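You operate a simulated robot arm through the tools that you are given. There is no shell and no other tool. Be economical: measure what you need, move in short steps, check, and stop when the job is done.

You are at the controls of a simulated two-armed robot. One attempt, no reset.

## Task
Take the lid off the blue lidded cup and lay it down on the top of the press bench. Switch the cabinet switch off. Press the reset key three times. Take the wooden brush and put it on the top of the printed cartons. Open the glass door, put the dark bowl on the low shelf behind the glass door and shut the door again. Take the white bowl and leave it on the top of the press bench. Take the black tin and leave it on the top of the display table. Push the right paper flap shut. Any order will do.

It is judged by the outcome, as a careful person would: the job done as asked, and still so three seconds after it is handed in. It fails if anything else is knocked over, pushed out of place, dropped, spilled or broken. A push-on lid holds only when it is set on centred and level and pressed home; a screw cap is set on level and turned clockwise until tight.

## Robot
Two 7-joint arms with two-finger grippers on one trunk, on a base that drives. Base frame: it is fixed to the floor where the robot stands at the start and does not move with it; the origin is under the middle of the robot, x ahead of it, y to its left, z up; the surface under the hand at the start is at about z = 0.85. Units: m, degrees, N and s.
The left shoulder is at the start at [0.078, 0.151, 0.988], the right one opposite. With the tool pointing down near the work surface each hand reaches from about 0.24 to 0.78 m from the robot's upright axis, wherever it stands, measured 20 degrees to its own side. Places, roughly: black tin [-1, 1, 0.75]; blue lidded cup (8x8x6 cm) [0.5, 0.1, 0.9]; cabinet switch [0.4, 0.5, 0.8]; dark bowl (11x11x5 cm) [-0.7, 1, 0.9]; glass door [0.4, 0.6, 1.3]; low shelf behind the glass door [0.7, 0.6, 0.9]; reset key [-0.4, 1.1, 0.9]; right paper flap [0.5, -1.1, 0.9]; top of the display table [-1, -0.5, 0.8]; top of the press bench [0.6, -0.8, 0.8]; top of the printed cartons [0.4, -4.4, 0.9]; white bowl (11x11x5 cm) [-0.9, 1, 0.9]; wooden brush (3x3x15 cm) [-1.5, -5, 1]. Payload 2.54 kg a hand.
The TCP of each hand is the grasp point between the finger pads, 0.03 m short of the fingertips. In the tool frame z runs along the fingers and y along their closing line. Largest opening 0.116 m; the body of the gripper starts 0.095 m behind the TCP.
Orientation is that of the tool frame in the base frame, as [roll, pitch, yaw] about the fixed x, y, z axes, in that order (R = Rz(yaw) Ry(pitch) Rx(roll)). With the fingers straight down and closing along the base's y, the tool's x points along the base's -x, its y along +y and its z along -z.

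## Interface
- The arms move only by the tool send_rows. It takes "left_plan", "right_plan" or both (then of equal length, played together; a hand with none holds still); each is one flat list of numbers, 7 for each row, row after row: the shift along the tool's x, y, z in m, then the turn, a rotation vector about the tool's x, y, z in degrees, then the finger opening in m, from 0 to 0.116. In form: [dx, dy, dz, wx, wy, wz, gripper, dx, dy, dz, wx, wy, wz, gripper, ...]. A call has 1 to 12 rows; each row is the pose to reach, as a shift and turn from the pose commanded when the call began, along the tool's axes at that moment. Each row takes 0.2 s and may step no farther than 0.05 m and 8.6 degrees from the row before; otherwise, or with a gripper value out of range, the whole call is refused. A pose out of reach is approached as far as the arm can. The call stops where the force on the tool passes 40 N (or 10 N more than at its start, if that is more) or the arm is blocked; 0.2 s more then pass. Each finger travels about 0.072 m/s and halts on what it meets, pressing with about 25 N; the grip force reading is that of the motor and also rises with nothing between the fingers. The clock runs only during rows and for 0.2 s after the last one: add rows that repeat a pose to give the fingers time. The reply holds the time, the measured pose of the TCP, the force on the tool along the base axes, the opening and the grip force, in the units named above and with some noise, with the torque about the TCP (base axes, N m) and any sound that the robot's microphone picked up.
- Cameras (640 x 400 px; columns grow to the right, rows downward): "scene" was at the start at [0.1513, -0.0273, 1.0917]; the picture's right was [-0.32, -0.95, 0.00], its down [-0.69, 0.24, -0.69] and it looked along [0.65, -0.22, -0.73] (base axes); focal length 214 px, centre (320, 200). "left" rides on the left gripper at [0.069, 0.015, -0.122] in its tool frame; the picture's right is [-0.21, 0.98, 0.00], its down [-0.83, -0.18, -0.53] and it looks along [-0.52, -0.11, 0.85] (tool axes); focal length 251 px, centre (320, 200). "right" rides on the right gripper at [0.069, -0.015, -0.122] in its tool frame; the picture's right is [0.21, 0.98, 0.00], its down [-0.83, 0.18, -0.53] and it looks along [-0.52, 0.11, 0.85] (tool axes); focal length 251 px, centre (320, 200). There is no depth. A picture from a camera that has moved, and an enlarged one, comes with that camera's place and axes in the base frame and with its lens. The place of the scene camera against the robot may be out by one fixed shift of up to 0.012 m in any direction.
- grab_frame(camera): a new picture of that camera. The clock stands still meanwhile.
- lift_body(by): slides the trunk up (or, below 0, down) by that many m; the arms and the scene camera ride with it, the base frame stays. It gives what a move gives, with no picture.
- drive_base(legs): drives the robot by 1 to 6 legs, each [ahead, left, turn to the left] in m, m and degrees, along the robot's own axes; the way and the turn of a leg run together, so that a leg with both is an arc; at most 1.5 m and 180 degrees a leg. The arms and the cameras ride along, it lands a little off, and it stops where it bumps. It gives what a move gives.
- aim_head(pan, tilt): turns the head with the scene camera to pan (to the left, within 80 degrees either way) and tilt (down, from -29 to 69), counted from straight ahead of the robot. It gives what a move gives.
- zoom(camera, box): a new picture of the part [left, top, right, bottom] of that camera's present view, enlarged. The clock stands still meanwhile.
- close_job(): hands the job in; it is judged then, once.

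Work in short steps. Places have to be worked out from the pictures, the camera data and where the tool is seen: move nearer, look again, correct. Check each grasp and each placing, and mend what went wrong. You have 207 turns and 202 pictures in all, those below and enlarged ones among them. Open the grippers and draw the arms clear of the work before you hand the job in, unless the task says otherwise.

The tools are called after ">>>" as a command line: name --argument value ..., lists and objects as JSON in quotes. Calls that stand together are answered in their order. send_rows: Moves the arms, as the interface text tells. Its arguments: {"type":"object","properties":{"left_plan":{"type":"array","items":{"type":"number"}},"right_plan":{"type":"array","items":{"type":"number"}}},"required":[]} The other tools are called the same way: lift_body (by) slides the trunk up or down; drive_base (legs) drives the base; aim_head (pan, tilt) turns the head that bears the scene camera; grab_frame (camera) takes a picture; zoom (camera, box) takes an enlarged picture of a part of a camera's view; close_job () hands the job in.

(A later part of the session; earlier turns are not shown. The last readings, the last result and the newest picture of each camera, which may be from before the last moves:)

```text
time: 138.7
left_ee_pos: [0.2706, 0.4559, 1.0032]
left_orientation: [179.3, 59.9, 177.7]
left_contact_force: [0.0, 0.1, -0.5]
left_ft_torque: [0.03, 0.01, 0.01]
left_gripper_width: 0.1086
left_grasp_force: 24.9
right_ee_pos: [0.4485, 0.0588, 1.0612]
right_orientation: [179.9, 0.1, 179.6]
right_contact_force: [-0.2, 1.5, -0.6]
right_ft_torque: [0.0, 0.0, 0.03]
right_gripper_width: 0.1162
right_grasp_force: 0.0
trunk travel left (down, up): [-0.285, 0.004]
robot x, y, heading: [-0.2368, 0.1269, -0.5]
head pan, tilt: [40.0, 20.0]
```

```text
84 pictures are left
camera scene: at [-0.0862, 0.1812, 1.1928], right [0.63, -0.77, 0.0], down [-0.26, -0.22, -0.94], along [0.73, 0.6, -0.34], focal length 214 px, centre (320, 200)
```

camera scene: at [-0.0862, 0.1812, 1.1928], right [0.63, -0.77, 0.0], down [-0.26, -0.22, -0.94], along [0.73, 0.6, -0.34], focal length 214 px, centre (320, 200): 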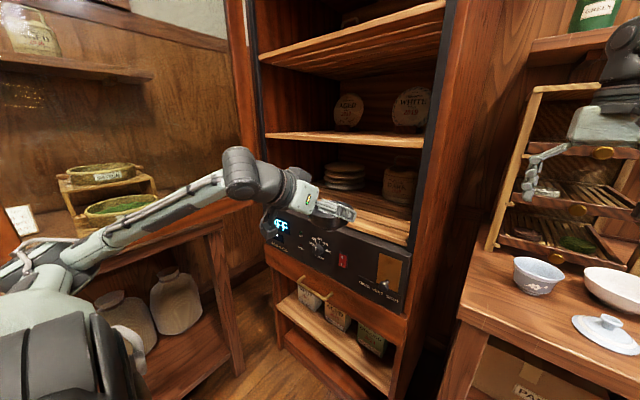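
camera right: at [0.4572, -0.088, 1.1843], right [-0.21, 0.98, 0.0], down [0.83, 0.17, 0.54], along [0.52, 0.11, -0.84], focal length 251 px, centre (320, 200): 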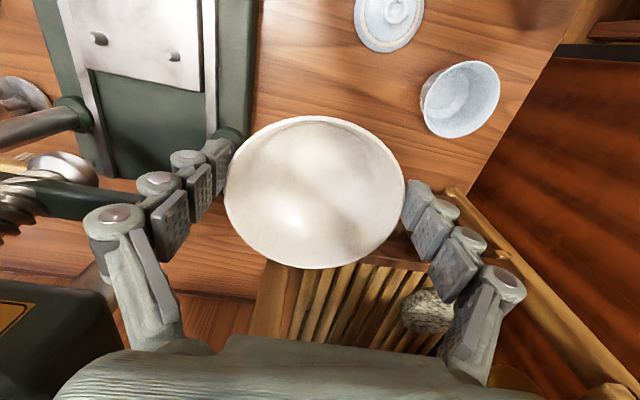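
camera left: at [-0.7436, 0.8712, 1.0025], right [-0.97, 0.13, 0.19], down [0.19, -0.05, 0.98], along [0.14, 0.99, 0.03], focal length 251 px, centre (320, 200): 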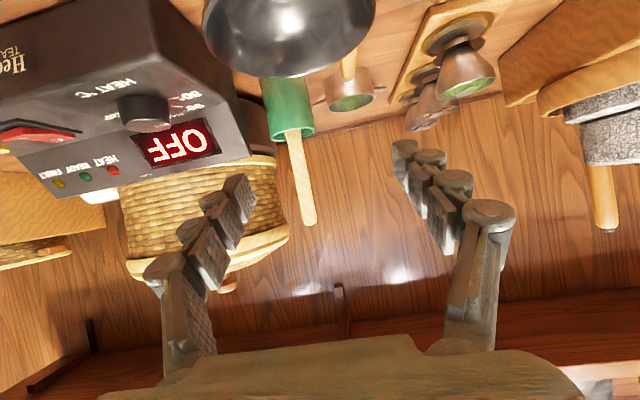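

Left hand is lined up in front of the opening. Retracting the right hand (smaller steps).

>>> send_rows --right_plan '[0.04, -0.01, -0.01, 0, 0, 0, 0.1, 0.08, -0.02, -0.02, 0, 0, 0, 0.08, 0.12, -0.04, -0.03, 0, 0, 0, 0.06, 0.16, -0.06, -0.03, 0, 0, 0, 0.06, 0.195, -0.09, -0.03, 0, 0, 0, 0.06, 0.22, -0.12, -0.03, 0, 0, 0, 0.06]' --left_plan '[-0.005, 0.01, -0.003, 0, 0, 0, 0.085, -0.01, 0.025, -0.006, 0, 0, 0, 0.085, -0.015, 0.04, -0.009, 0, 0, 0, 0.085, -0.02, 0.055, -0.012, 0, 0, 0, 0.085, -0.025, 0.07, -0.012, 0, 0, 0, 0.085, -0.025, 0.08, -0.012, 0, 0, 0, 0.085]'

>>> grab_frame --camera "left"

>>> aim_head --pan 65 --tilt 20

>>> grab_frame --camera "scene"

```text
time: 140.1
left_ee_pos: [0.2747, 0.5392, 1.0313]
left_orientation: [179.2, 59.9, 177.6]
left_contact_force: [-0.5, 0.0, -1.3]
left_ft_torque: [0.0, 0.01, 0.01]
left_gripper_width: 0.1084
left_grasp_force: 25.2
right_ee_pos: [0.2267, -0.0627, 1.0913]
right_orientation: [179.9, 0.1, 179.6]
right_contact_force: [0.2, -0.4, -0.1]
right_ft_torque: [0.01, -0.03, 0.02]
right_gripper_width: 0.06
right_grasp_force: 0.0
trunk travel left (down, up): [-0.285, 0.004]
robot x, y, heading: [-0.2339, 0.1226, -0.6]
head pan, tilt: [40.0, 20.0]
```

```text
83 pictures are left
camera left: at [0.1366, 0.5573, 1.0328], right [0.14, 0.97, 0.19], down [-0.05, -0.19, 0.98], along [0.99, -0.14, 0.03], focal length 251 px, centre (320, 200)
```

left: 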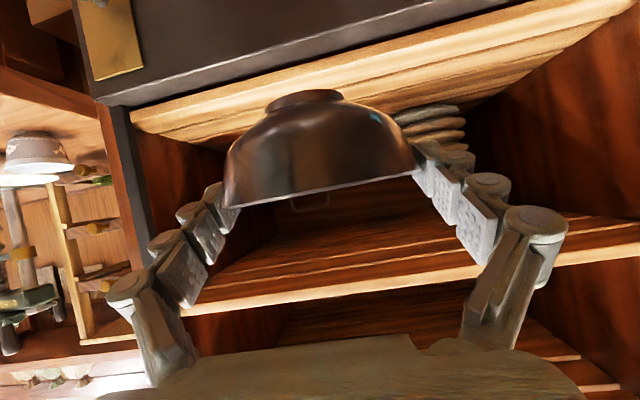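

```text
time: 141.0
left_ee_pos: [0.2756, 0.54, 1.0308]
left_orientation: [179.2, 59.9, 177.7]
left_contact_force: [0.1, -0.6, -1.7]
left_ft_torque: [0.0, 0.02, 0.01]
left_gripper_width: 0.1084
left_grasp_force: 25.5
right_ee_pos: [0.2281, -0.0607, 1.0902]
right_orientation: [179.9, 0.2, 179.6]
right_contact_force: [0.5, -0.8, -0.2]
right_ft_torque: [0.02, 0.03, -0.02]
right_gripper_width: 0.06
right_grasp_force: 0.0
trunk travel left (down, up): [-0.285, 0.004]
robot x, y, heading: [-0.2362, 0.1225, -0.6]
head pan, tilt: [65.0, 20.0]
```

```text
82 pictures are left
camera scene: at [-0.1179, 0.2061, 1.1928], right [0.9, -0.43, 0.0], down [-0.15, -0.31, -0.94], along [0.41, 0.85, -0.34], focal length 214 px, centre (320, 200)
```

scene: 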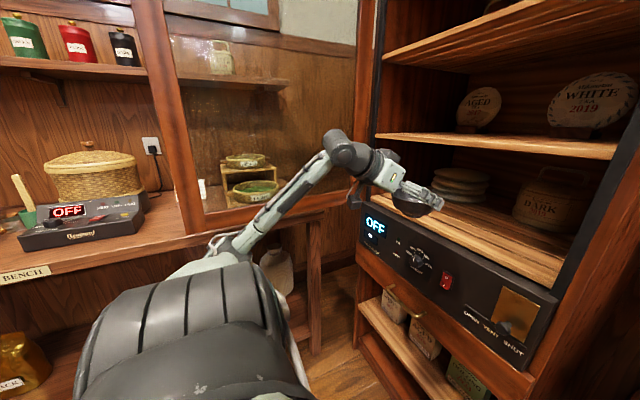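

Bowl is aligned with the opening, bottom ≈0.976 vs shelf ≈0.917. Lower ~2.5 cm, then drive forward 0.14.

>>> send_rows --left_plan '[0.011, 0, 0.0065, 0, 0, 0, 0.085, 0.0215, 0, 0.0125, 0, 0, 0, 0.085]'

>>> drive_base --legs '[[0.14, 0, 0]]'

>>> grab_frame --camera "left"

>>> grab_frame --camera "scene"

```text
time: 141.6
left_ee_pos: [0.275, 0.5389, 1.0066]
left_orientation: [179.3, 59.9, 177.7]
left_contact_force: [-0.3, -0.4, -0.9]
left_ft_torque: [0.02, 0.02, 0.0]
left_gripper_width: 0.1084
left_grasp_force: 25.1
right_ee_pos: [0.2272, -0.062, 1.0915]
right_orientation: [179.9, 0.0, 179.6]
right_contact_force: [-0.3, -0.4, 0.1]
right_ft_torque: [0.0, 0.02, 0.01]
right_gripper_width: 0.0601
right_grasp_force: 0.0
trunk travel left (down, up): [-0.285, 0.004]
robot x, y, heading: [-0.234, 0.1255, -0.5]
head pan, tilt: [65.0, 20.0]
```

```text
time: 143.0
left_ee_pos: [0.4151, 0.5362, 1.0053]
left_orientation: [179.3, 59.9, 177.8]
left_contact_force: [0.3, -0.2, -1.1]
left_ft_torque: [-0.04, 0.02, -0.03]
left_gripper_width: 0.1088
left_grasp_force: 24.7
right_ee_pos: [0.3688, -0.063, 1.091]
right_orientation: [179.9, 0.1, 179.5]
right_contact_force: [0.5, -0.4, 0.0]
right_ft_torque: [0.02, 0.03, 0.02]
right_gripper_width: 0.06
right_grasp_force: 0.1
trunk travel left (down, up): [-0.285, 0.004]
robot x, y, heading: [-0.0932, 0.1238, -0.6]
head pan, tilt: [65.0, 20.0]
```

```text
81 pictures are left
camera left: at [0.2777, 0.5558, 1.0075], right [0.14, 0.97, 0.19], down [-0.05, -0.19, 0.98], along [0.99, -0.14, 0.03], focal length 251 px, centre (320, 200)
```

left: 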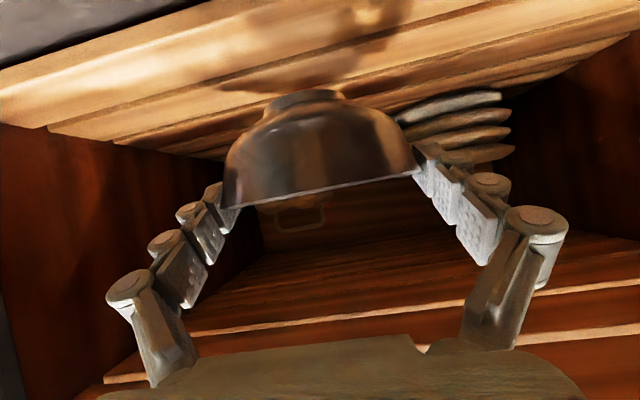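

```text
80 pictures are left
camera scene: at [0.0236, 0.2047, 1.1927], right [0.9, -0.43, 0.0], down [-0.15, -0.31, -0.94], along [0.41, 0.85, -0.34], focal length 214 px, centre (320, 200)
```

scene: 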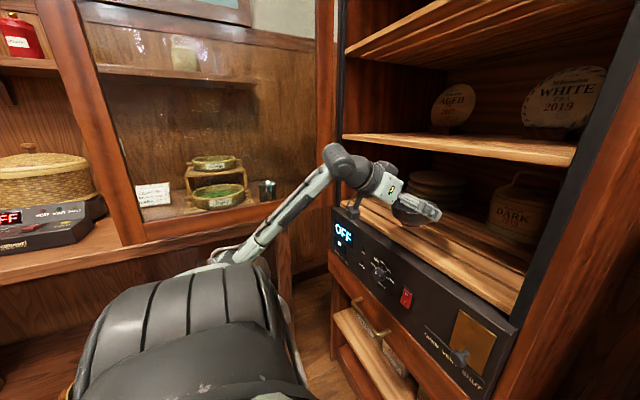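

Entering well. Move the hand 0.10 m further in with the arm.

>>> send_rows --left_plan '[-0.0125, 0, 0.0217, 0, 0, 0, 0.085, -0.025, 0, 0.0433, 0, 0, 0, 0.085, -0.0375, 0, 0.065, 0, 0, 0, 0.085, -0.05, 0, 0.0866, 0, 0, 0, 0.085]'

>>> grab_frame --camera "left"

>>> zoom --camera "scene" --box '[310, 110, 530, 290]'

```text
time: 144.0
left_ee_pos: [0.5168, 0.5349, 1.0055]
left_orientation: [179.3, 59.9, 177.8]
left_contact_force: [-0.2, -0.7, -2.1]
left_ft_torque: [0.04, 0.01, 0.03]
left_gripper_width: 0.1083
left_grasp_force: 24.6
right_ee_pos: [0.3673, -0.0627, 1.0899]
right_orientation: [179.9, 0.1, 179.5]
right_contact_force: [-0.1, -0.3, 0.6]
right_ft_torque: [0.01, 0.01, 0.0]
right_gripper_width: 0.0601
right_grasp_force: 0.1
trunk travel left (down, up): [-0.285, 0.004]
robot x, y, heading: [-0.0943, 0.1258, -0.7]
head pan, tilt: [65.0, 20.0]
```

```text
79 pictures are left
camera left: at [0.378, 0.5532, 1.0064], right [0.14, 0.97, 0.19], down [-0.05, -0.19, 0.98], along [0.99, -0.14, 0.03], focal length 251 px, centre (320, 200)
```

left: 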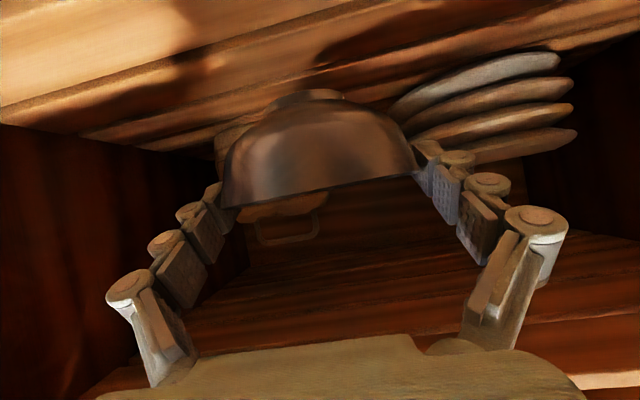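

```text
2.22 times, centred on (420, 200) of scene
camera zoom: at [0.0232, 0.2047, 1.1927], right [0.9, -0.43, 0.0], down [-0.15, -0.31, -0.94], along [0.41, 0.85, -0.34], focal length 477 px, centre (98, 200)
```

zoom: 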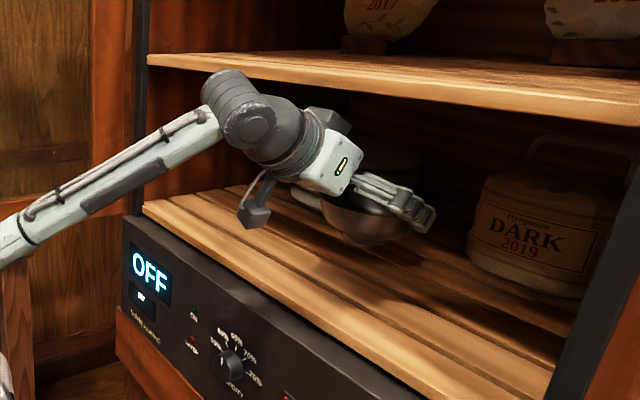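

Clear of jar and cakes. Lowering toward the shelf.

>>> send_rows --left_plan '[0.0104, 0, 0.006, 0, 0, 0, 0.085, 0.0208, 0, 0.012, 0, 0, 0, 0.085, 0.025, 0, 0.0145, 0, 0, 0, 0.085, 0.0277, 0, 0.016, 0, 0, 0, 0.085, 0.0303, 0, 0.0175, 0, 0, 0, 0.085]'

>>> zoom --camera "scene" --box '[310, 110, 530, 290]'

```text
time: 145.2
left_ee_pos: [0.5148, 0.5342, 0.9705]
left_orientation: [179.1, 60.0, 177.6]
left_contact_force: [0.5, -0.1, -1.2]
left_ft_torque: [0.01, 0.01, -0.02]
left_gripper_width: 0.1083
left_grasp_force: 24.7
right_ee_pos: [0.3694, -0.0626, 1.0908]
right_orientation: [179.9, 0.1, 179.5]
right_contact_force: [-0.5, 0.2, -0.2]
right_ft_torque: [-0.01, 0.01, 0.02]
right_gripper_width: 0.0601
right_grasp_force: 0.1
trunk travel left (down, up): [-0.285, 0.004]
robot x, y, heading: [-0.0935, 0.1255, -0.6]
head pan, tilt: [65.0, 20.0]
```

```text
2.22 times, centred on (420, 200) of scene
camera zoom: at [0.0229, 0.2048, 1.1928], right [0.9, -0.43, 0.0], down [-0.15, -0.31, -0.94], along [0.41, 0.85, -0.34], focal length 477 px, centre (98, 200)
```

zoom: 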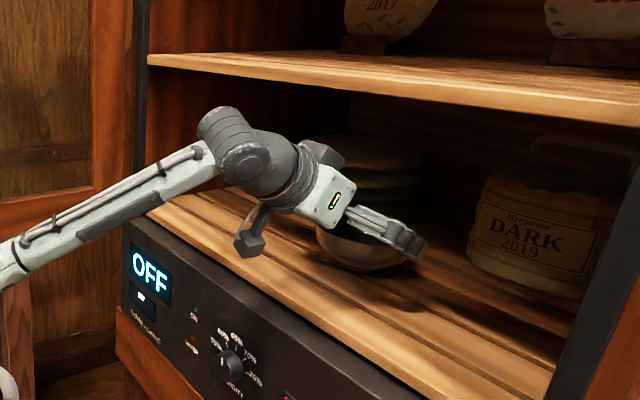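

Very close. Fine lowering until contact.

>>> send_rows --left_plan '[0.0026, 0, 0.0015, 0, 0, 0, 0.085, 0.0052, 0, 0.003, 0, 0, 0, 0.085, 0.0078, 0, 0.0045, 0, 0, 0, 0.085]'

>>> zoom --camera "scene" --box '[360, 150, 500, 270]'

```text
time: 146.0
left_ee_pos: [0.5155, 0.5354, 0.9623]
left_orientation: [179.3, 59.8, 177.6]
left_contact_force: [-0.3, -0.2, -1.9]
left_ft_torque: [0.0, -0.04, -0.02]
left_gripper_width: 0.1084
left_grasp_force: 25.2
right_ee_pos: [0.3687, -0.0632, 1.0906]
right_orientation: [179.8, 0.1, 179.5]
right_contact_force: [0.5, 0.4, -0.8]
right_ft_torque: [-0.04, 0.0, 0.02]
right_gripper_width: 0.06
right_grasp_force: 0.2
trunk travel left (down, up): [-0.285, 0.004]
robot x, y, heading: [-0.0905, 0.1196, -0.5]
head pan, tilt: [65.0, 20.0]
```

```text
3.33 times, centred on (430, 210) of scene
camera zoom: at [0.023, 0.2048, 1.1928], right [0.9, -0.43, 0.0], down [-0.15, -0.31, -0.94], along [0.41, 0.85, -0.34], focal length 715 px, centre (-47, 167)
```

zoom: 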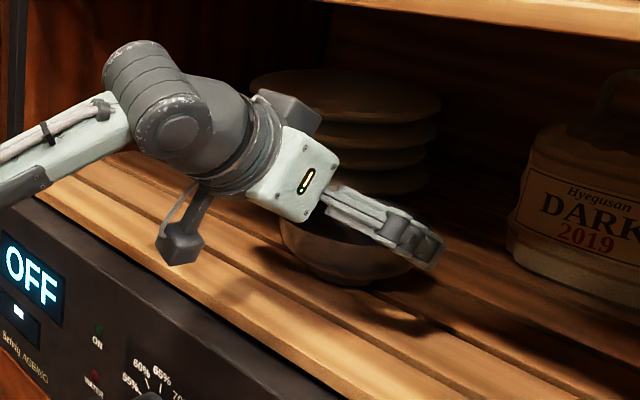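

Still not touching (−1.9 N). Continue in fine steps.

>>> send_rows --left_plan '[0.0026, 0, 0.0015, 0, 0, 0, 0.085, 0.0052, 0, 0.003, 0, 0, 0, 0.085, 0.0078, 0, 0.0045, 0, 0, 0, 0.085, 0.0104, 0, 0.006, 0, 0, 0, 0.085]'

>>> zoom --camera "scene" --box '[360, 150, 500, 270]'

```text
time: 147.0
left_ee_pos: [0.5148, 0.5337, 0.953]
left_orientation: [179.1, 60.4, 177.6]
left_contact_force: [2.0, 1.3, 9.3]
left_ft_torque: [-0.1, 0.04, -0.01]
left_gripper_width: 0.1084
left_grasp_force: 24.5
right_ee_pos: [0.3679, -0.0644, 1.0905]
right_orientation: [-179.9, 0.2, 179.5]
right_contact_force: [-0.8, 0.3, 0.1]
right_ft_torque: [-0.04, -0.01, 0.02]
right_gripper_width: 0.06
right_grasp_force: 0.0
trunk travel left (down, up): [-0.285, 0.004]
robot x, y, heading: [-0.0931, 0.1225, -0.7]
head pan, tilt: [65.0, 20.0]
```

```text
3.33 times, centred on (430, 210) of scene
camera zoom: at [0.0223, 0.2041, 1.1931], right [0.9, -0.43, 0.0], down [-0.15, -0.31, -0.94], along [0.41, 0.85, -0.34], focal length 715 px, centre (-47, 167)
```

zoom: 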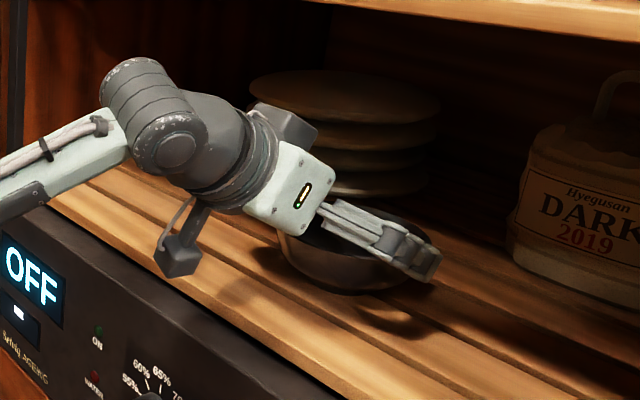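

On the shelf. Opening and backing straight out along the hand's heading.

>>> send_rows --left_plan '[0, 0, 0, 0, 0, 0, 0.105, -0.002, 0, -0.001, 0, 0, 0, 0.116, -0.002, 0, -0.001, 0, 0, 0, 0.116, 0.003, 0, -0.0097, 0, 0, 0, 0.116, 0.013, 0, -0.027, 0, 0, 0, 0.116, 0.023, 0, -0.045, 0, 0, 0, 0.116, 0.033, 0, -0.062, 0, 0, 0, 0.116, 0.043, 0, -0.088, 0, 0, 0, 0.116, 0.053, 0, -0.115, 0, 0, 0, 0.116, 0.063, 0, -0.145, 0, 0, 0, 0.116]'

>>> zoom --camera "scene" --box '[310, 110, 530, 290]'

>>> grab_frame --camera "left"

```text
time: 149.2
left_ee_pos: [0.3574, 0.5401, 0.9697]
left_orientation: [179.3, 59.9, 177.7]
left_contact_force: [-1.1, -0.3, -0.2]
left_ft_torque: [-0.04, 0.0, -0.01]
left_gripper_width: 0.116
left_grasp_force: 0.0
right_ee_pos: [0.3687, -0.0632, 1.092]
right_orientation: [179.9, 0.2, 179.6]
right_contact_force: [0.7, 0.4, 0.3]
right_ft_torque: [0.01, -0.02, 0.02]
right_gripper_width: 0.0599
right_grasp_force: 0.0
trunk travel left (down, up): [-0.285, 0.004]
robot x, y, heading: [-0.0971, 0.122, -0.8]
head pan, tilt: [65.0, 20.0]
```

```text
2.22 times, centred on (420, 200) of scene
camera zoom: at [0.0226, 0.2046, 1.1929], right [0.9, -0.43, 0.0], down [-0.15, -0.31, -0.94], along [0.41, 0.85, -0.34], focal length 477 px, centre (98, 200)
```

zoom: 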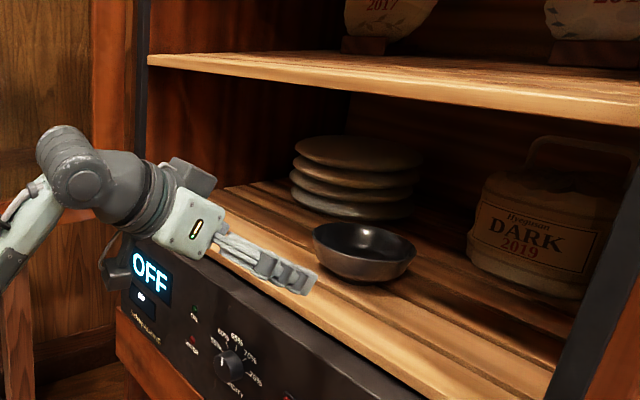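

```text
73 pictures are left
camera left: at [0.219, 0.5586, 0.9707], right [0.14, 0.97, 0.19], down [-0.05, -0.19, 0.98], along [0.99, -0.14, 0.03], focal length 251 px, centre (320, 200)
```

left: 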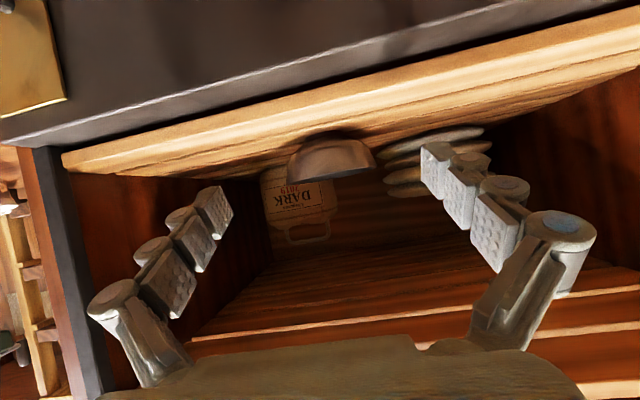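

The dark bowl stands on the low shelf, alone and upright. To shut the door I must push it from its outer side: first back out, bring the left hand to centre, and raise it.

>>> drive_base --legs '[[-0.26, -0.12, 0]]'

>>> send_rows --left_plan '[-0.02, -0.04, -0.01, 0, 0, 0, 0.08, -0.04, -0.08, -0.02, 0, 0, 0, 0.05, -0.06, -0.12, -0.03, 0, 0, 0, 0.02, -0.07, -0.16, -0.035, 0, 0, 0, 0, -0.08, -0.2, -0.04, 0, 0, 0, 0, -0.085, -0.24, -0.042, 0, 0, 0, 0, -0.085, -0.28, -0.042, 0, 0, 0, 0]'

>>> drive_base --legs '[[0, 0, 48.5], [0, 0.38, 0]]'

>>> aim_head --pan 0 --tilt 20

>>> grab_frame --camera "scene"

```text
time: 151.1
left_ee_pos: [0.0987, 0.4235, 0.97]
left_orientation: [179.2, 60.0, 177.8]
left_contact_force: [0.7, 0.6, 0.1]
left_ft_torque: [0.02, -0.01, 0.02]
left_gripper_width: 0.116
left_grasp_force: 0.1
right_ee_pos: [0.1105, -0.1793, 1.0911]
right_orientation: [179.9, 0.2, 179.7]
right_contact_force: [-0.8, -0.5, 0.8]
right_ft_torque: [0.0, -0.01, 0.01]
right_gripper_width: 0.0601
right_grasp_force: 0.1
trunk travel left (down, up): [-0.285, 0.004]
robot x, y, heading: [-0.3524, 0.0072, -0.5]
head pan, tilt: [65.0, 20.0]
```

```text
time: 152.7
left_ee_pos: [0.117, 0.1299, 1.0784]
left_orientation: [179.3, 59.9, 177.7]
left_contact_force: [-0.3, 0.0, 1.0]
left_ft_torque: [-0.01, 0.01, 0.01]
left_gripper_width: 0.0
left_grasp_force: 24.6
left hand out of reach, approached as far as the arm can: row 1, 2, 3, 4, 5, 6, 7
right_ee_pos: [0.1112, -0.1809, 1.0912]
right_orientation: [179.7, 0.0, 179.7]
right_contact_force: [0.3, 0.1, -0.5]
right_ft_torque: [0.05, 0.0, -0.02]
right_gripper_width: 0.0598
right_grasp_force: 0.0
trunk travel left (down, up): [-0.285, 0.004]
robot x, y, heading: [-0.3519, 0.0028, -0.6]
head pan, tilt: [65.0, 20.0]
```

```text
time: 159.3
left_ee_pos: [-0.4238, 0.6994, 1.0795]
left_orientation: [179.3, 59.8, -133.6]
left_contact_force: [0.2, 0.1, 0.0]
left_ft_torque: [0.02, -0.02, 0.03]
left_gripper_width: 0.0002
left_grasp_force: 24.7
right_ee_pos: [-0.1963, 0.4887, 1.0916]
right_orientation: [180.0, 0.1, -131.8]
right_contact_force: [0.6, -0.4, -0.3]
right_ft_torque: [0.0, 0.0, -0.01]
right_gripper_width: 0.06
right_grasp_force: 0.1
trunk travel left (down, up): [-0.285, 0.004]
robot x, y, heading: [-0.644, 0.2634, 47.8]
head pan, tilt: [65.0, 20.0]
```

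```text
time: 160.6
left_ee_pos: [-0.4242, 0.6991, 1.0786]
left_orientation: [179.2, 59.7, -133.6]
left_contact_force: [0.0, 0.4, 0.8]
left_ft_torque: [0.02, -0.03, 0.01]
left_gripper_width: 0.0
left_grasp_force: 24.9
right_ee_pos: [-0.1945, 0.4889, 1.0911]
right_orientation: [179.9, 0.0, -131.7]
right_contact_force: [-0.2, -0.4, 0.4]
right_ft_torque: [0.0, 0.02, 0.02]
right_gripper_width: 0.0603
right_grasp_force: 0.0
trunk travel left (down, up): [-0.285, 0.004]
robot x, y, heading: [-0.6406, 0.2663, 48.0]
head pan, tilt: [0.0, 20.0]
```

```text
72 pictures are left
camera scene: at [-0.5246, 0.3832, 1.1928], right [0.75, -0.67, 0.0], down [-0.23, -0.25, -0.94], along [0.63, 0.7, -0.34], focal length 214 px, centre (320, 200)
```

scene: 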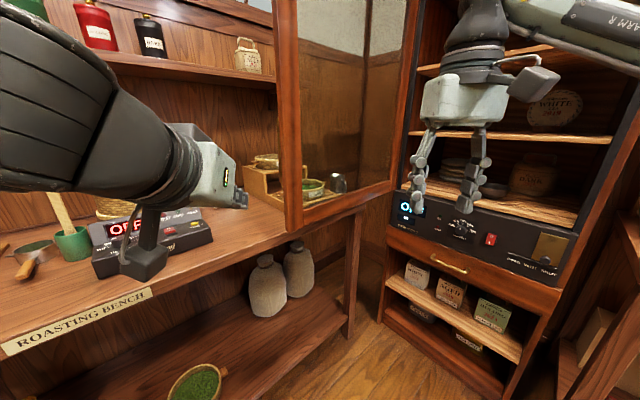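

The door stands at ~90°. I'll hook its edge between the open fingers of the left hand below the handle. Moving toward the edge at z≈0.96 to view it.

>>> send_rows --left_plan '[0.004, -0.011, 0.04, 0, 0, 0, 0.02, 0.008, -0.022, 0.08, 0, 0, 0, 0.04, 0.012, -0.033, 0.12, 0, 0, 0, 0.06, 0.016, -0.044, 0.16, 0, 0, 0, 0.08, 0.02, -0.055, 0.195, 0, 0, 0, 0.08]'

>>> grab_frame --camera "left"

>>> grab_frame --camera "scene"

```text
time: 161.8
left_ee_pos: [-0.2751, 0.7803, 0.9628]
left_orientation: [179.1, 59.9, -133.6]
left_contact_force: [-0.8, 1.1, -0.2]
left_ft_torque: [-0.03, 0.01, -0.04]
left_gripper_width: 0.0799
left_grasp_force: 0.0
right_ee_pos: [-0.1955, 0.489, 1.09]
right_orientation: [179.9, 0.1, -131.7]
right_contact_force: [0.2, 0.4, -0.6]
right_ft_torque: [-0.02, 0.01, -0.01]
right_gripper_width: 0.0603
right_grasp_force: 0.0
trunk travel left (down, up): [-0.285, 0.004]
robot x, y, heading: [-0.638, 0.2654, 48.1]
head pan, tilt: [0.0, 20.0]
```

```text
71 pictures are left
camera left: at [-0.3811, 0.6868, 0.9643], right [-0.64, 0.74, 0.19], down [0.11, -0.16, 0.98], along [0.76, 0.65, 0.03], focal length 251 px, centre (320, 200)
```

left: 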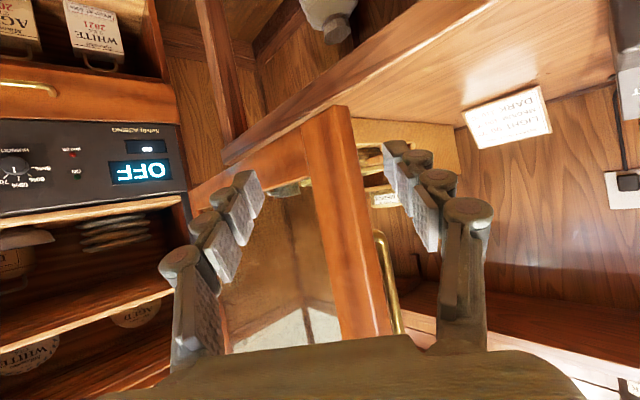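

```text
70 pictures are left
camera scene: at [-0.5242, 0.3838, 1.1927], right [0.74, -0.67, 0.0], down [-0.23, -0.26, -0.94], along [0.63, 0.7, -0.34], focal length 214 px, centre (320, 200)
```

scene: 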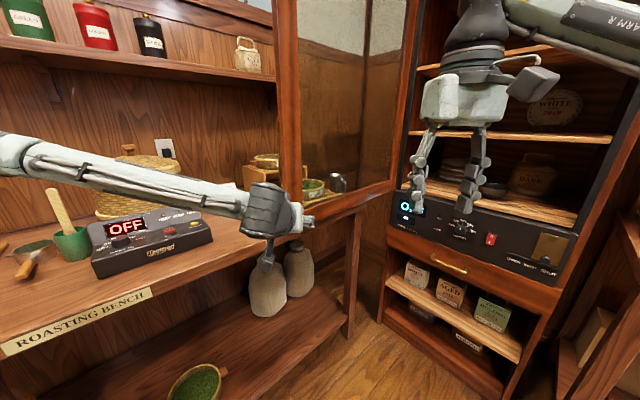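

The door's edge is seen between the fingers (≈8 cm ahead, a bit left). Shift 2 cm left and advance 6 cm level.

>>> send_rows --left_plan '[-0.01, 0.01, 0.0173, 0, 0, 0, 0.09, -0.02, 0.02, 0.0346, 0, 0, 0, 0.09, -0.03, 0.022, 0.052, 0, 0, 0, 0.09]'

>>> grab_frame --camera "left"

```text
time: 162.6
left_ee_pos: [-0.2505, 0.8375, 0.9626]
left_orientation: [179.3, 59.8, -133.7]
left_contact_force: [0.2, -0.1, -0.4]
left_ft_torque: [-0.04, 0.02, -0.01]
left_gripper_width: 0.0897
left_grasp_force: 0.0
right_ee_pos: [-0.1957, 0.4895, 1.0905]
right_orientation: [179.9, 0.1, -131.8]
right_contact_force: [1.0, -0.3, -0.6]
right_ft_torque: [-0.01, 0.0, -0.02]
right_gripper_width: 0.0602
right_grasp_force: 0.1
trunk travel left (down, up): [-0.285, 0.004]
robot x, y, heading: [-0.6403, 0.2667, 48.2]
head pan, tilt: [0.0, 20.0]
```

```text
69 pictures are left
camera left: at [-0.3561, 0.7451, 0.9637], right [-0.64, 0.74, 0.19], down [0.11, -0.16, 0.98], along [0.76, 0.65, 0.02], focal length 251 px, centre (320, 200)
```

left: 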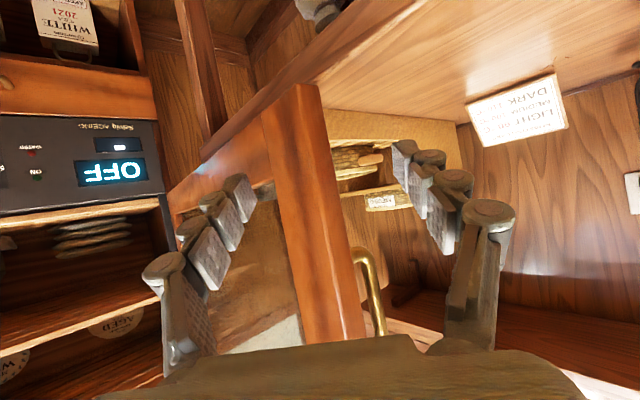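

The edge is already between the fingers. Pull the right hand out of the door's path while slightly seating the left hook.

>>> send_rows --right_plan '[0.04, 0, 0, 0, 0, 0, 0.06, 0.08, 0, -0.01, 0, 0, 0, 0.06, 0.12, 0, -0.02, 0, 0, 0, 0.06, 0.15, 0, -0.02, 0, 0, 0, 0.06]' --left_plan '[0, -0.01, 0, 0, 0, 0, 0.09, -0.003, -0.015, 0.005, 0, 0, 0, 0.09, -0.006, -0.018, 0.01, 0, 0, 0, 0.09, -0.008, -0.02, 0.014, 0, 0, 0, 0.09]'

>>> grab_frame --camera "left"

```text
time: 163.6
left_ee_pos: [-0.2384, 0.8384, 0.9664]
left_orientation: [179.4, 59.8, -133.7]
left_contact_force: [0.3, -0.6, -0.2]
left_ft_torque: [-0.01, 0.01, -0.02]
left_gripper_width: 0.0901
left_grasp_force: 0.1
left hand out of reach, approached as far as the arm can: row 2, 3, 4
right_ee_pos: [-0.2968, 0.376, 1.1074]
right_orientation: [179.9, 0.2, -131.8]
right_contact_force: [0.0, -0.2, 0.9]
right_ft_torque: [-0.02, -0.03, 0.02]
right_gripper_width: 0.0601
right_grasp_force: 0.1
trunk travel left (down, up): [-0.285, 0.004]
robot x, y, heading: [-0.6396, 0.2631, 48.1]
head pan, tilt: [0.0, 20.0]
```

```text
68 pictures are left
camera left: at [-0.3446, 0.7458, 0.9684], right [-0.64, 0.74, 0.19], down [0.11, -0.16, 0.98], along [0.76, 0.65, 0.03], focal length 251 px, centre (320, 200)
```

left: 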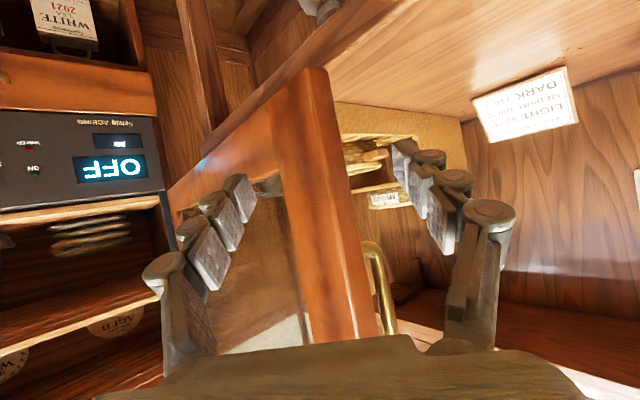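

Pulling the edge around the closing arc by ~30°, gently.

>>> send_rows --left_plan '[0.009, -0.02, -0.0154, 0, 0, 0, 0.09, 0.0178, -0.0409, -0.0308, 0, 0, 0, 0.09, 0.026, -0.063, -0.0448, 0, 0, 0, 0.09, 0.0339, -0.0854, -0.0587, 0, 0, 0, 0.09, 0.0408, -0.1086, -0.0707, 0, 0, 0, 0.09, 0.0477, -0.1318, -0.0826, 0, 0, 0, 0.09, 0.0537, -0.156, -0.093, 0, 0, 0, 0.09, 0.0597, -0.1807, -0.1033, 0, 0, 0, 0.09, 0.0645, -0.206, -0.1116, 0, 0, 0, 0.09, 0.0693, -0.2315, -0.1199, 0, 0, 0, 0.09, 0.073, -0.2575, -0.1265, 0, 0, 0, 0.09, 0.0768, -0.2838, -0.133, 0, 0, 0, 0.09]'

>>> grab_frame --camera "scene"

>>> grab_frame --camera "left"

```text
time: 166.2
left_ee_pos: [-0.3053, 0.7131, 0.9955]
left_orientation: [179.3, 59.8, -133.5]
left_contact_force: [0.2, 0.3, -0.4]
left_ft_torque: [0.01, -0.03, 0.01]
left_gripper_width: 0.09
left_grasp_force: 0.1
left hand out of reach, approached as far as the arm can: row 1, 2, 3, 4, 5, 6, 7, 8, 9, 10, 11, 12
right_ee_pos: [-0.2963, 0.3762, 1.1086]
right_orientation: [179.9, 0.1, -131.8]
right_contact_force: [-0.5, -0.1, 0.7]
right_ft_torque: [0.01, 0.0, -0.01]
right_gripper_width: 0.0601
right_grasp_force: 0.2
trunk travel left (down, up): [-0.285, 0.004]
robot x, y, heading: [-0.6419, 0.265, 47.9]
head pan, tilt: [0.0, 20.0]
```

```text
67 pictures are left
camera scene: at [-0.5245, 0.3832, 1.1928], right [0.74, -0.67, 0.0], down [-0.23, -0.25, -0.94], along [0.63, 0.7, -0.34], focal length 214 px, centre (320, 200)
```

scene: 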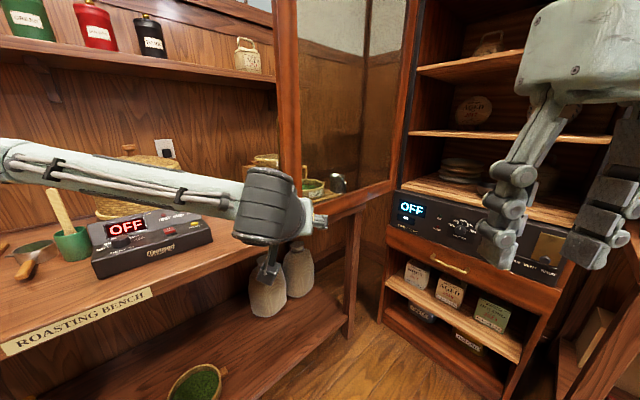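

```text
66 pictures are left
camera left: at [-0.411, 0.621, 0.9974], right [-0.64, 0.74, 0.19], down [0.11, -0.16, 0.98], along [0.76, 0.65, 0.02], focal length 251 px, centre (320, 200)
```

left: 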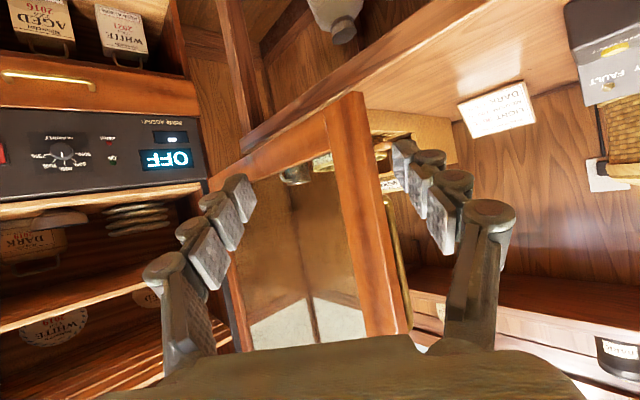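

The left arm can't pull that close in. Better: face the desk and hook the edge with the right hand, which can then pull straight back. Withdraw left and turn to heading 90°.

>>> drive_base --legs '[[0, 0, 42]]'

>>> send_rows --right_plan '[0, -0.02, 0, 0, 0, 7.5, 0.09, 0, -0.04, 0, 0, 0, 15, 0.09, 0, -0.06, 0, 0, 0, 22.5, 0.09, 0, -0.08, 0, 0, 0, 30, 0.09, 0, -0.1, 0, 0, 0, 37.5, 0.09, 0, -0.12, 0, 0, 0, 42, 0.09]'

>>> send_rows --right_plan '[0, 0, 0.0, 0, -8, 0, 0.09, 0, 0, 0.01, 0, -16, 0, 0.09, 0, 0, 0.02, 0, -24, 0, 0.09, 0, 0, 0.03, 0, -32, 0, 0.09, 0, 0, 0.04, 0, -40, 0, 0.09, -0.01, 0, 0.05, 0, -48, 0, 0.09, -0.02, 0, 0.06, 0, -56, 0, 0.09, -0.03, 0, 0.06, 0, -60, 0, 0.09]'

>>> aim_head --pan -30 --tilt 20

>>> grab_frame --camera "scene"

>>> grab_frame --camera "right"

```text
time: 168.6
left_ee_pos: [-0.6844, 0.8227, 0.9968]
left_orientation: [179.3, 59.8, -92.3]
left_contact_force: [-1.0, 0.3, -0.2]
left_ft_torque: [0.0, 0.0, 0.01]
left_gripper_width: 0.09
left_grasp_force: 0.1
right_ee_pos: [-0.4564, 0.5751, 1.1084]
right_orientation: [179.8, 0.2, -90.5]
right_contact_force: [-0.4, -0.1, 0.8]
right_ft_torque: [0.02, -0.02, -0.04]
right_gripper_width: 0.0601
right_grasp_force: 0.1
trunk travel left (down, up): [-0.285, 0.004]
robot x, y, heading: [-0.6391, 0.2669, 89.3]
head pan, tilt: [0.0, 20.0]
```

```text
time: 170.0
left_ee_pos: [-0.6837, 0.8221, 0.9973]
left_orientation: [179.3, 59.8, -92.4]
left_contact_force: [-0.3, 0.1, -0.7]
left_ft_torque: [0.01, -0.02, 0.0]
left_gripper_width: 0.09
left_grasp_force: 0.2
right_ee_pos: [-0.335, 0.5757, 1.1084]
right_orientation: [179.9, 0.1, -132.5]
right_contact_force: [0.5, -0.6, 0.9]
right_ft_torque: [0.01, -0.03, -0.02]
right_gripper_width: 0.0902
right_grasp_force: 0.1
trunk travel left (down, up): [-0.285, 0.004]
robot x, y, heading: [-0.6395, 0.2635, 89.3]
head pan, tilt: [0.0, 20.0]
```

```text
time: 171.8
left_ee_pos: [-0.6849, 0.8229, 0.9952]
left_orientation: [179.4, 59.8, -92.4]
left_contact_force: [-0.2, -0.7, 0.5]
left_ft_torque: [-0.03, -0.01, -0.01]
left_gripper_width: 0.0898
left_grasp_force: 0.0
right_ee_pos: [-0.3295, 0.6598, 1.1142]
right_orientation: [179.6, 59.9, -132.8]
right_contact_force: [0.9, -0.1, 0.3]
right_ft_torque: [-0.05, 0.03, 0.0]
right_gripper_width: 0.0899
right_grasp_force: 0.1
right hand out of reach, approached as far as the arm can: row 5, 6, 7, 8
trunk travel left (down, up): [-0.285, 0.004]
robot x, y, heading: [-0.6399, 0.2589, 89.3]
head pan, tilt: [0.0, 20.0]
```

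```text
time: 172.7
left_ee_pos: [-0.6858, 0.8226, 0.9958]
left_orientation: [179.3, 59.8, -92.3]
left_contact_force: [0.5, 0.6, -0.2]
left_ft_torque: [0.04, 0.04, 0.0]
left_gripper_width: 0.0899
left_grasp_force: 0.1
right_ee_pos: [-0.3295, 0.6587, 1.1141]
right_orientation: [179.8, 59.9, -132.7]
right_contact_force: [-0.4, -1.1, 0.3]
right_ft_torque: [-0.02, 0.0, -0.03]
right_gripper_width: 0.0901
right_grasp_force: 0.0
trunk travel left (down, up): [-0.285, 0.004]
robot x, y, heading: [-0.6382, 0.263, 89.4]
head pan, tilt: [-30.0, 20.0]
```

```text
65 pictures are left
camera scene: at [-0.5841, 0.4114, 1.1928], right [0.86, -0.51, 0.0], down [-0.17, -0.29, -0.94], along [0.48, 0.81, -0.34], focal length 214 px, centre (320, 200)
```

scene: 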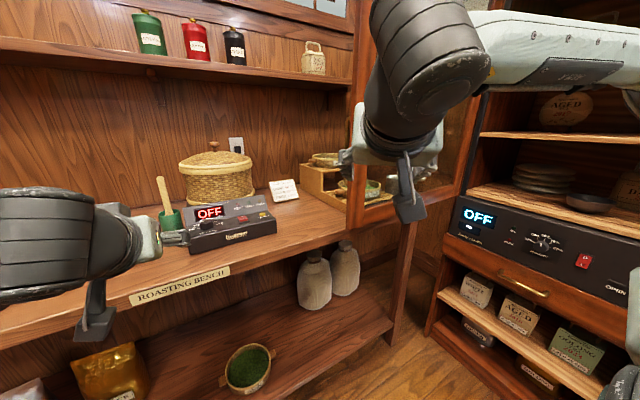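

```text
64 pictures are left
camera right: at [-0.4133, 0.5449, 1.1157], right [-0.79, 0.58, -0.18], down [-0.16, 0.09, 0.98], along [0.59, 0.81, 0.03], focal length 251 px, centre (320, 200)
```

right: 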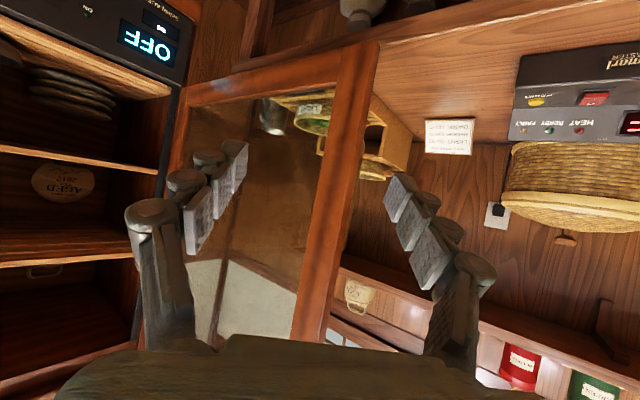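

The edge is centred between the right hand's fingers, ~0.2 m ahead. Advancing 0.12 m and lowering a bit.

>>> send_rows --right_plan '[-0.015, 0, 0.026, 0, 0, 0, 0.09, -0.02, 0, 0.06, 0, 0, 0, 0.09, -0.02, 0, 0.095, 0, 0, 0, 0.09, -0.02, 0, 0.129, 0, 0, 0, 0.09]'

>>> grab_frame --camera "right"

```text
time: 173.7
left_ee_pos: [-0.6849, 0.8238, 0.995]
left_orientation: [179.4, 59.8, -92.4]
left_contact_force: [-0.4, 0.3, -0.3]
left_ft_torque: [-0.01, -0.01, 0.03]
left_gripper_width: 0.09
left_grasp_force: 0.0
right_ee_pos: [-0.2457, 0.7498, 1.0665]
right_orientation: [179.7, 60.0, -132.7]
right_contact_force: [0.5, -0.5, 0.6]
right_ft_torque: [0.0, 0.0, -0.01]
right_gripper_width: 0.0901
right_grasp_force: 0.0
trunk travel left (down, up): [-0.285, 0.004]
robot x, y, heading: [-0.641, 0.264, 89.3]
head pan, tilt: [-30.0, 20.0]
```

```text
63 pictures are left
camera right: at [-0.3301, 0.6362, 1.0679], right [-0.79, 0.58, -0.18], down [-0.17, 0.08, 0.98], along [0.59, 0.81, 0.03], focal length 251 px, centre (320, 200)
```

right: 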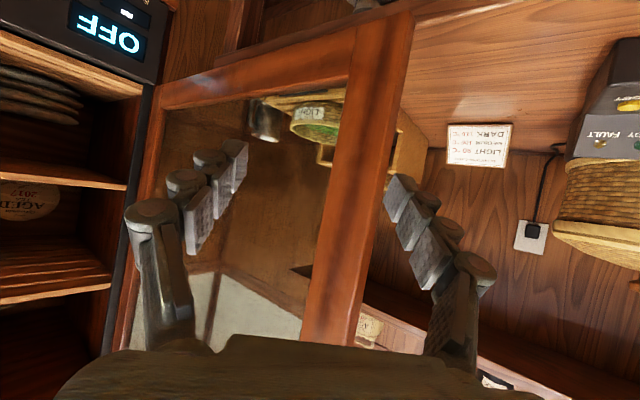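

The edge appears near the outer finger; shift the hand 3 cm to its left (outward) and look again.

>>> send_rows --right_plan '[0, 0.02, 0, 0, 0, 0, 0.1, 0, 0.035, 0, 0, 0, 0, 0.1]'

>>> grab_frame --camera "right"

>>> zoom --camera "scene" --box '[300, 60, 500, 240]'

```text
time: 174.3
left_ee_pos: [-0.6854, 0.8233, 0.9956]
left_orientation: [179.3, 59.8, -92.3]
left_contact_force: [-0.5, -0.9, 1.0]
left_ft_torque: [-0.02, 0.0, -0.02]
left_gripper_width: 0.0898
left_grasp_force: 0.1
right_ee_pos: [-0.2746, 0.7733, 1.0682]
right_orientation: [179.7, 60.0, -132.7]
right_contact_force: [-0.8, -0.6, -1.1]
right_ft_torque: [0.04, -0.01, 0.02]
right_gripper_width: 0.0998
right_grasp_force: 0.1
trunk travel left (down, up): [-0.285, 0.004]
robot x, y, heading: [-0.6387, 0.2683, 89.4]
head pan, tilt: [-30.0, 20.0]
```

```text
62 pictures are left
camera right: at [-0.3583, 0.6592, 1.069], right [-0.79, 0.58, -0.18], down [-0.17, 0.08, 0.98], along [0.59, 0.81, 0.03], focal length 251 px, centre (320, 200)
```

right: 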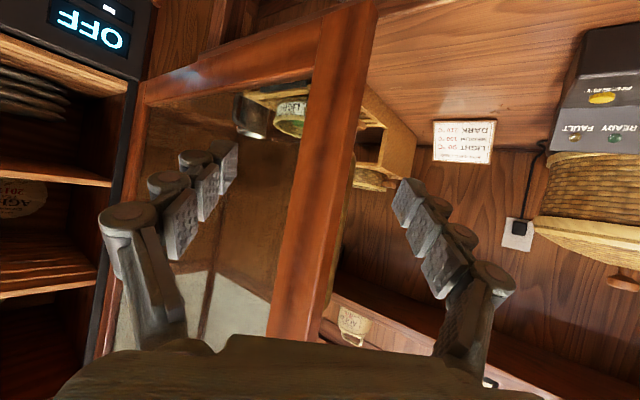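

```text
2.22 times, centred on (400, 150) of scene
camera zoom: at [-0.5841, 0.4115, 1.1928], right [0.86, -0.51, 0.0], down [-0.17, -0.29, -0.94], along [0.48, 0.81, -0.34], focal length 477 px, centre (142, 311)
```

zoom: 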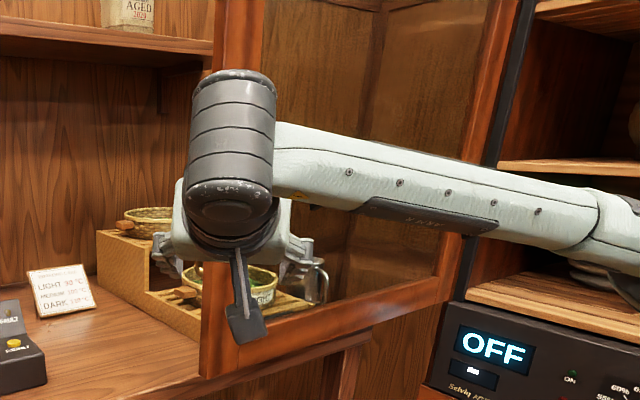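

Parallax gives the edge ~0.12 m ahead of the TCP, 2.6 cm left of axis, outer finger clear. Advance 0.13 m.

>>> send_rows --right_plan '[-0.02, 0.003, 0.035, 0, 0, 0, 0.1, -0.04, 0.005, 0.07, 0, 0, 0, 0.1, -0.055, 0.005, 0.095, 0, 0, 0, 0.1, -0.066, 0.005, 0.1145, 0, 0, 0, 0.1]'

>>> grab_frame --camera "right"

```text
time: 175.3
left_ee_pos: [-0.6842, 0.8218, 0.9951]
left_orientation: [179.4, 59.8, -92.4]
left_contact_force: [0.0, -0.8, 0.3]
left_ft_torque: [0.01, 0.0, -0.01]
left_gripper_width: 0.09
left_grasp_force: 0.1
right_ee_pos: [-0.1885, 0.8718, 1.0681]
right_orientation: [179.7, 60.0, -132.7]
right_contact_force: [0.5, 0.0, -0.5]
right_ft_torque: [-0.01, -0.01, 0.04]
right_gripper_width: 0.0999
right_grasp_force: 0.0
trunk travel left (down, up): [-0.285, 0.004]
robot x, y, heading: [-0.6404, 0.2609, 89.3]
head pan, tilt: [-30.0, 20.0]
```

```text
60 pictures are left
camera right: at [-0.2712, 0.7586, 1.069], right [-0.79, 0.58, -0.18], down [-0.17, 0.08, 0.98], along [0.59, 0.81, 0.03], focal length 251 px, centre (320, 200)
```

right: 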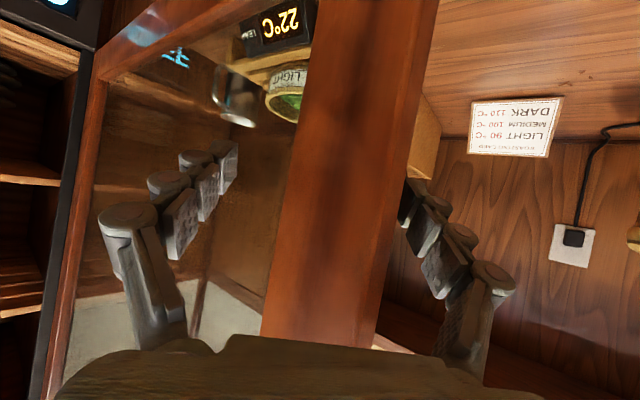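

The outer finger is behind the door edge. Pulling along the closing arc ~30°.

>>> send_rows --right_plan '[0.009, -0.018, -0.016, 0, 0, 0, 0.1, 0.0185, -0.0367, -0.032, 0, 0, 0, 0.1, 0.027, -0.057, -0.0463, 0, 0, 0, 0.1, 0.035, -0.077, -0.0606, 0, 0, 0, 0.1, 0.0425, -0.0985, -0.0736, 0, 0, 0, 0.1, 0.05, -0.12, -0.0866, 0, 0, 0, 0.1, 0.0565, -0.143, -0.098, 0, 0, 0, 0.1, 0.063, -0.1655, -0.109, 0, 0, 0, 0.1, 0.0685, -0.189, -0.1185, 0, 0, 0, 0.1, 0.074, -0.213, -0.128, 0, 0, 0, 0.1, 0.0785, -0.2375, -0.136, 0, 0, 0, 0.1, 0.083, -0.262, -0.144, 0, 0, 0, 0.1]'

>>> grab_frame --camera "scene"

>>> grab_frame --camera "right"

```text
time: 177.9
left_ee_pos: [-0.6847, 0.8217, 0.9964]
left_orientation: [179.2, 59.9, -92.3]
left_contact_force: [0.2, -0.4, -0.4]
left_ft_torque: [0.01, -0.01, -0.01]
left_gripper_width: 0.0902
left_grasp_force: 0.0
right_ee_pos: [-0.0971, 0.5751, 1.074]
right_orientation: [179.7, 59.9, -132.7]
right_contact_force: [0.6, -0.7, -0.4]
right_ft_torque: [-0.04, 0.0, 0.04]
right_gripper_width: 0.1
right_grasp_force: 0.0
right hand out of reach, approached as far as the arm can: row 10, 11, 12
trunk travel left (down, up): [-0.285, 0.004]
robot x, y, heading: [-0.6418, 0.265, 89.6]
head pan, tilt: [-30.0, 20.0]
```

```text
59 pictures are left
camera scene: at [-0.584, 0.4109, 1.1929], right [0.86, -0.51, 0.0], down [-0.17, -0.29, -0.94], along [0.48, 0.81, -0.34], focal length 214 px, centre (320, 200)
```

scene: 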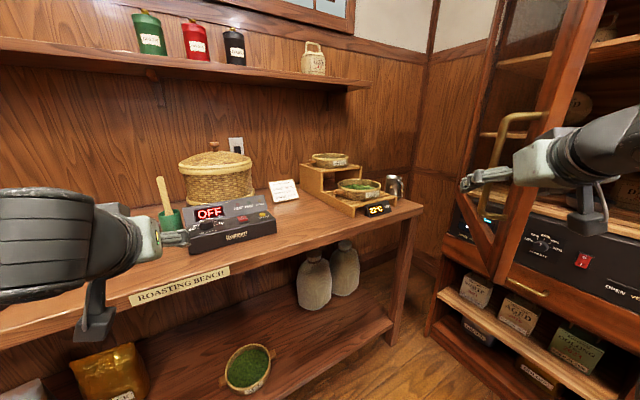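

```text
58 pictures are left
camera right: at [-0.1805, 0.4613, 1.0759], right [-0.79, 0.58, -0.18], down [-0.16, 0.09, 0.98], along [0.59, 0.81, 0.03], focal length 251 px, centre (320, 200)
```

right: 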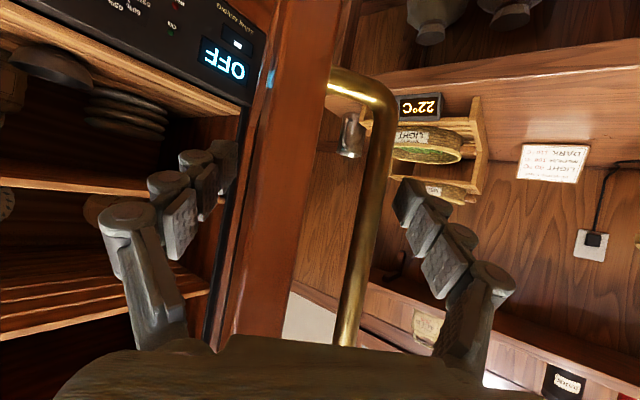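

The door followed to ~45°. Now back the hand off along its own axis with a small base move.

>>> drive_base --legs '[[-0.08, 0.07, 0]]'

>>> grab_frame --camera "right"

>>> grab_frame --camera "scene"

```text
time: 179.3
left_ee_pos: [-0.7577, 0.7927, 0.9958]
left_orientation: [179.4, 59.7, -92.3]
left_contact_force: [-0.2, 0.0, 0.5]
left_ft_torque: [-0.01, 0.0, -0.01]
left_gripper_width: 0.0897
left_grasp_force: 0.1
right_ee_pos: [-0.1713, 0.5457, 1.0727]
right_orientation: [179.7, 59.9, -132.6]
right_contact_force: [0.5, 0.2, -0.4]
right_ft_torque: [0.01, -0.01, 0.01]
right_gripper_width: 0.1003
right_grasp_force: 0.2
trunk travel left (down, up): [-0.285, 0.004]
robot x, y, heading: [-0.7162, 0.2331, 89.7]
head pan, tilt: [-30.0, 20.0]
```

```text
57 pictures are left
camera right: at [-0.2543, 0.4329, 1.0759], right [-0.79, 0.58, -0.18], down [-0.16, 0.09, 0.98], along [0.58, 0.81, 0.03], focal length 251 px, centre (320, 200)
```

right: 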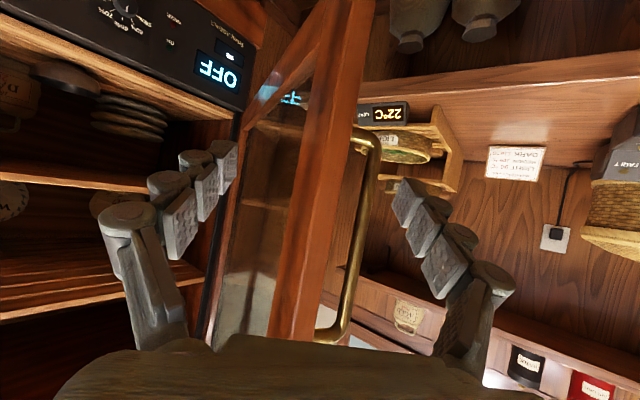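

```text
56 pictures are left
camera scene: at [-0.6577, 0.3819, 1.1928], right [0.86, -0.51, 0.0], down [-0.17, -0.29, -0.94], along [0.48, 0.81, -0.34], focal length 214 px, centre (320, 200)
```

scene: 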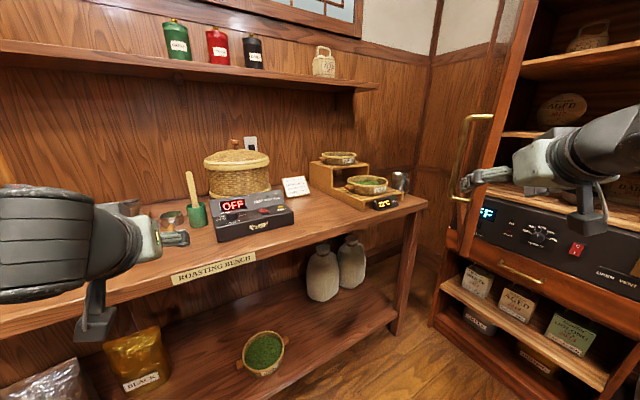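

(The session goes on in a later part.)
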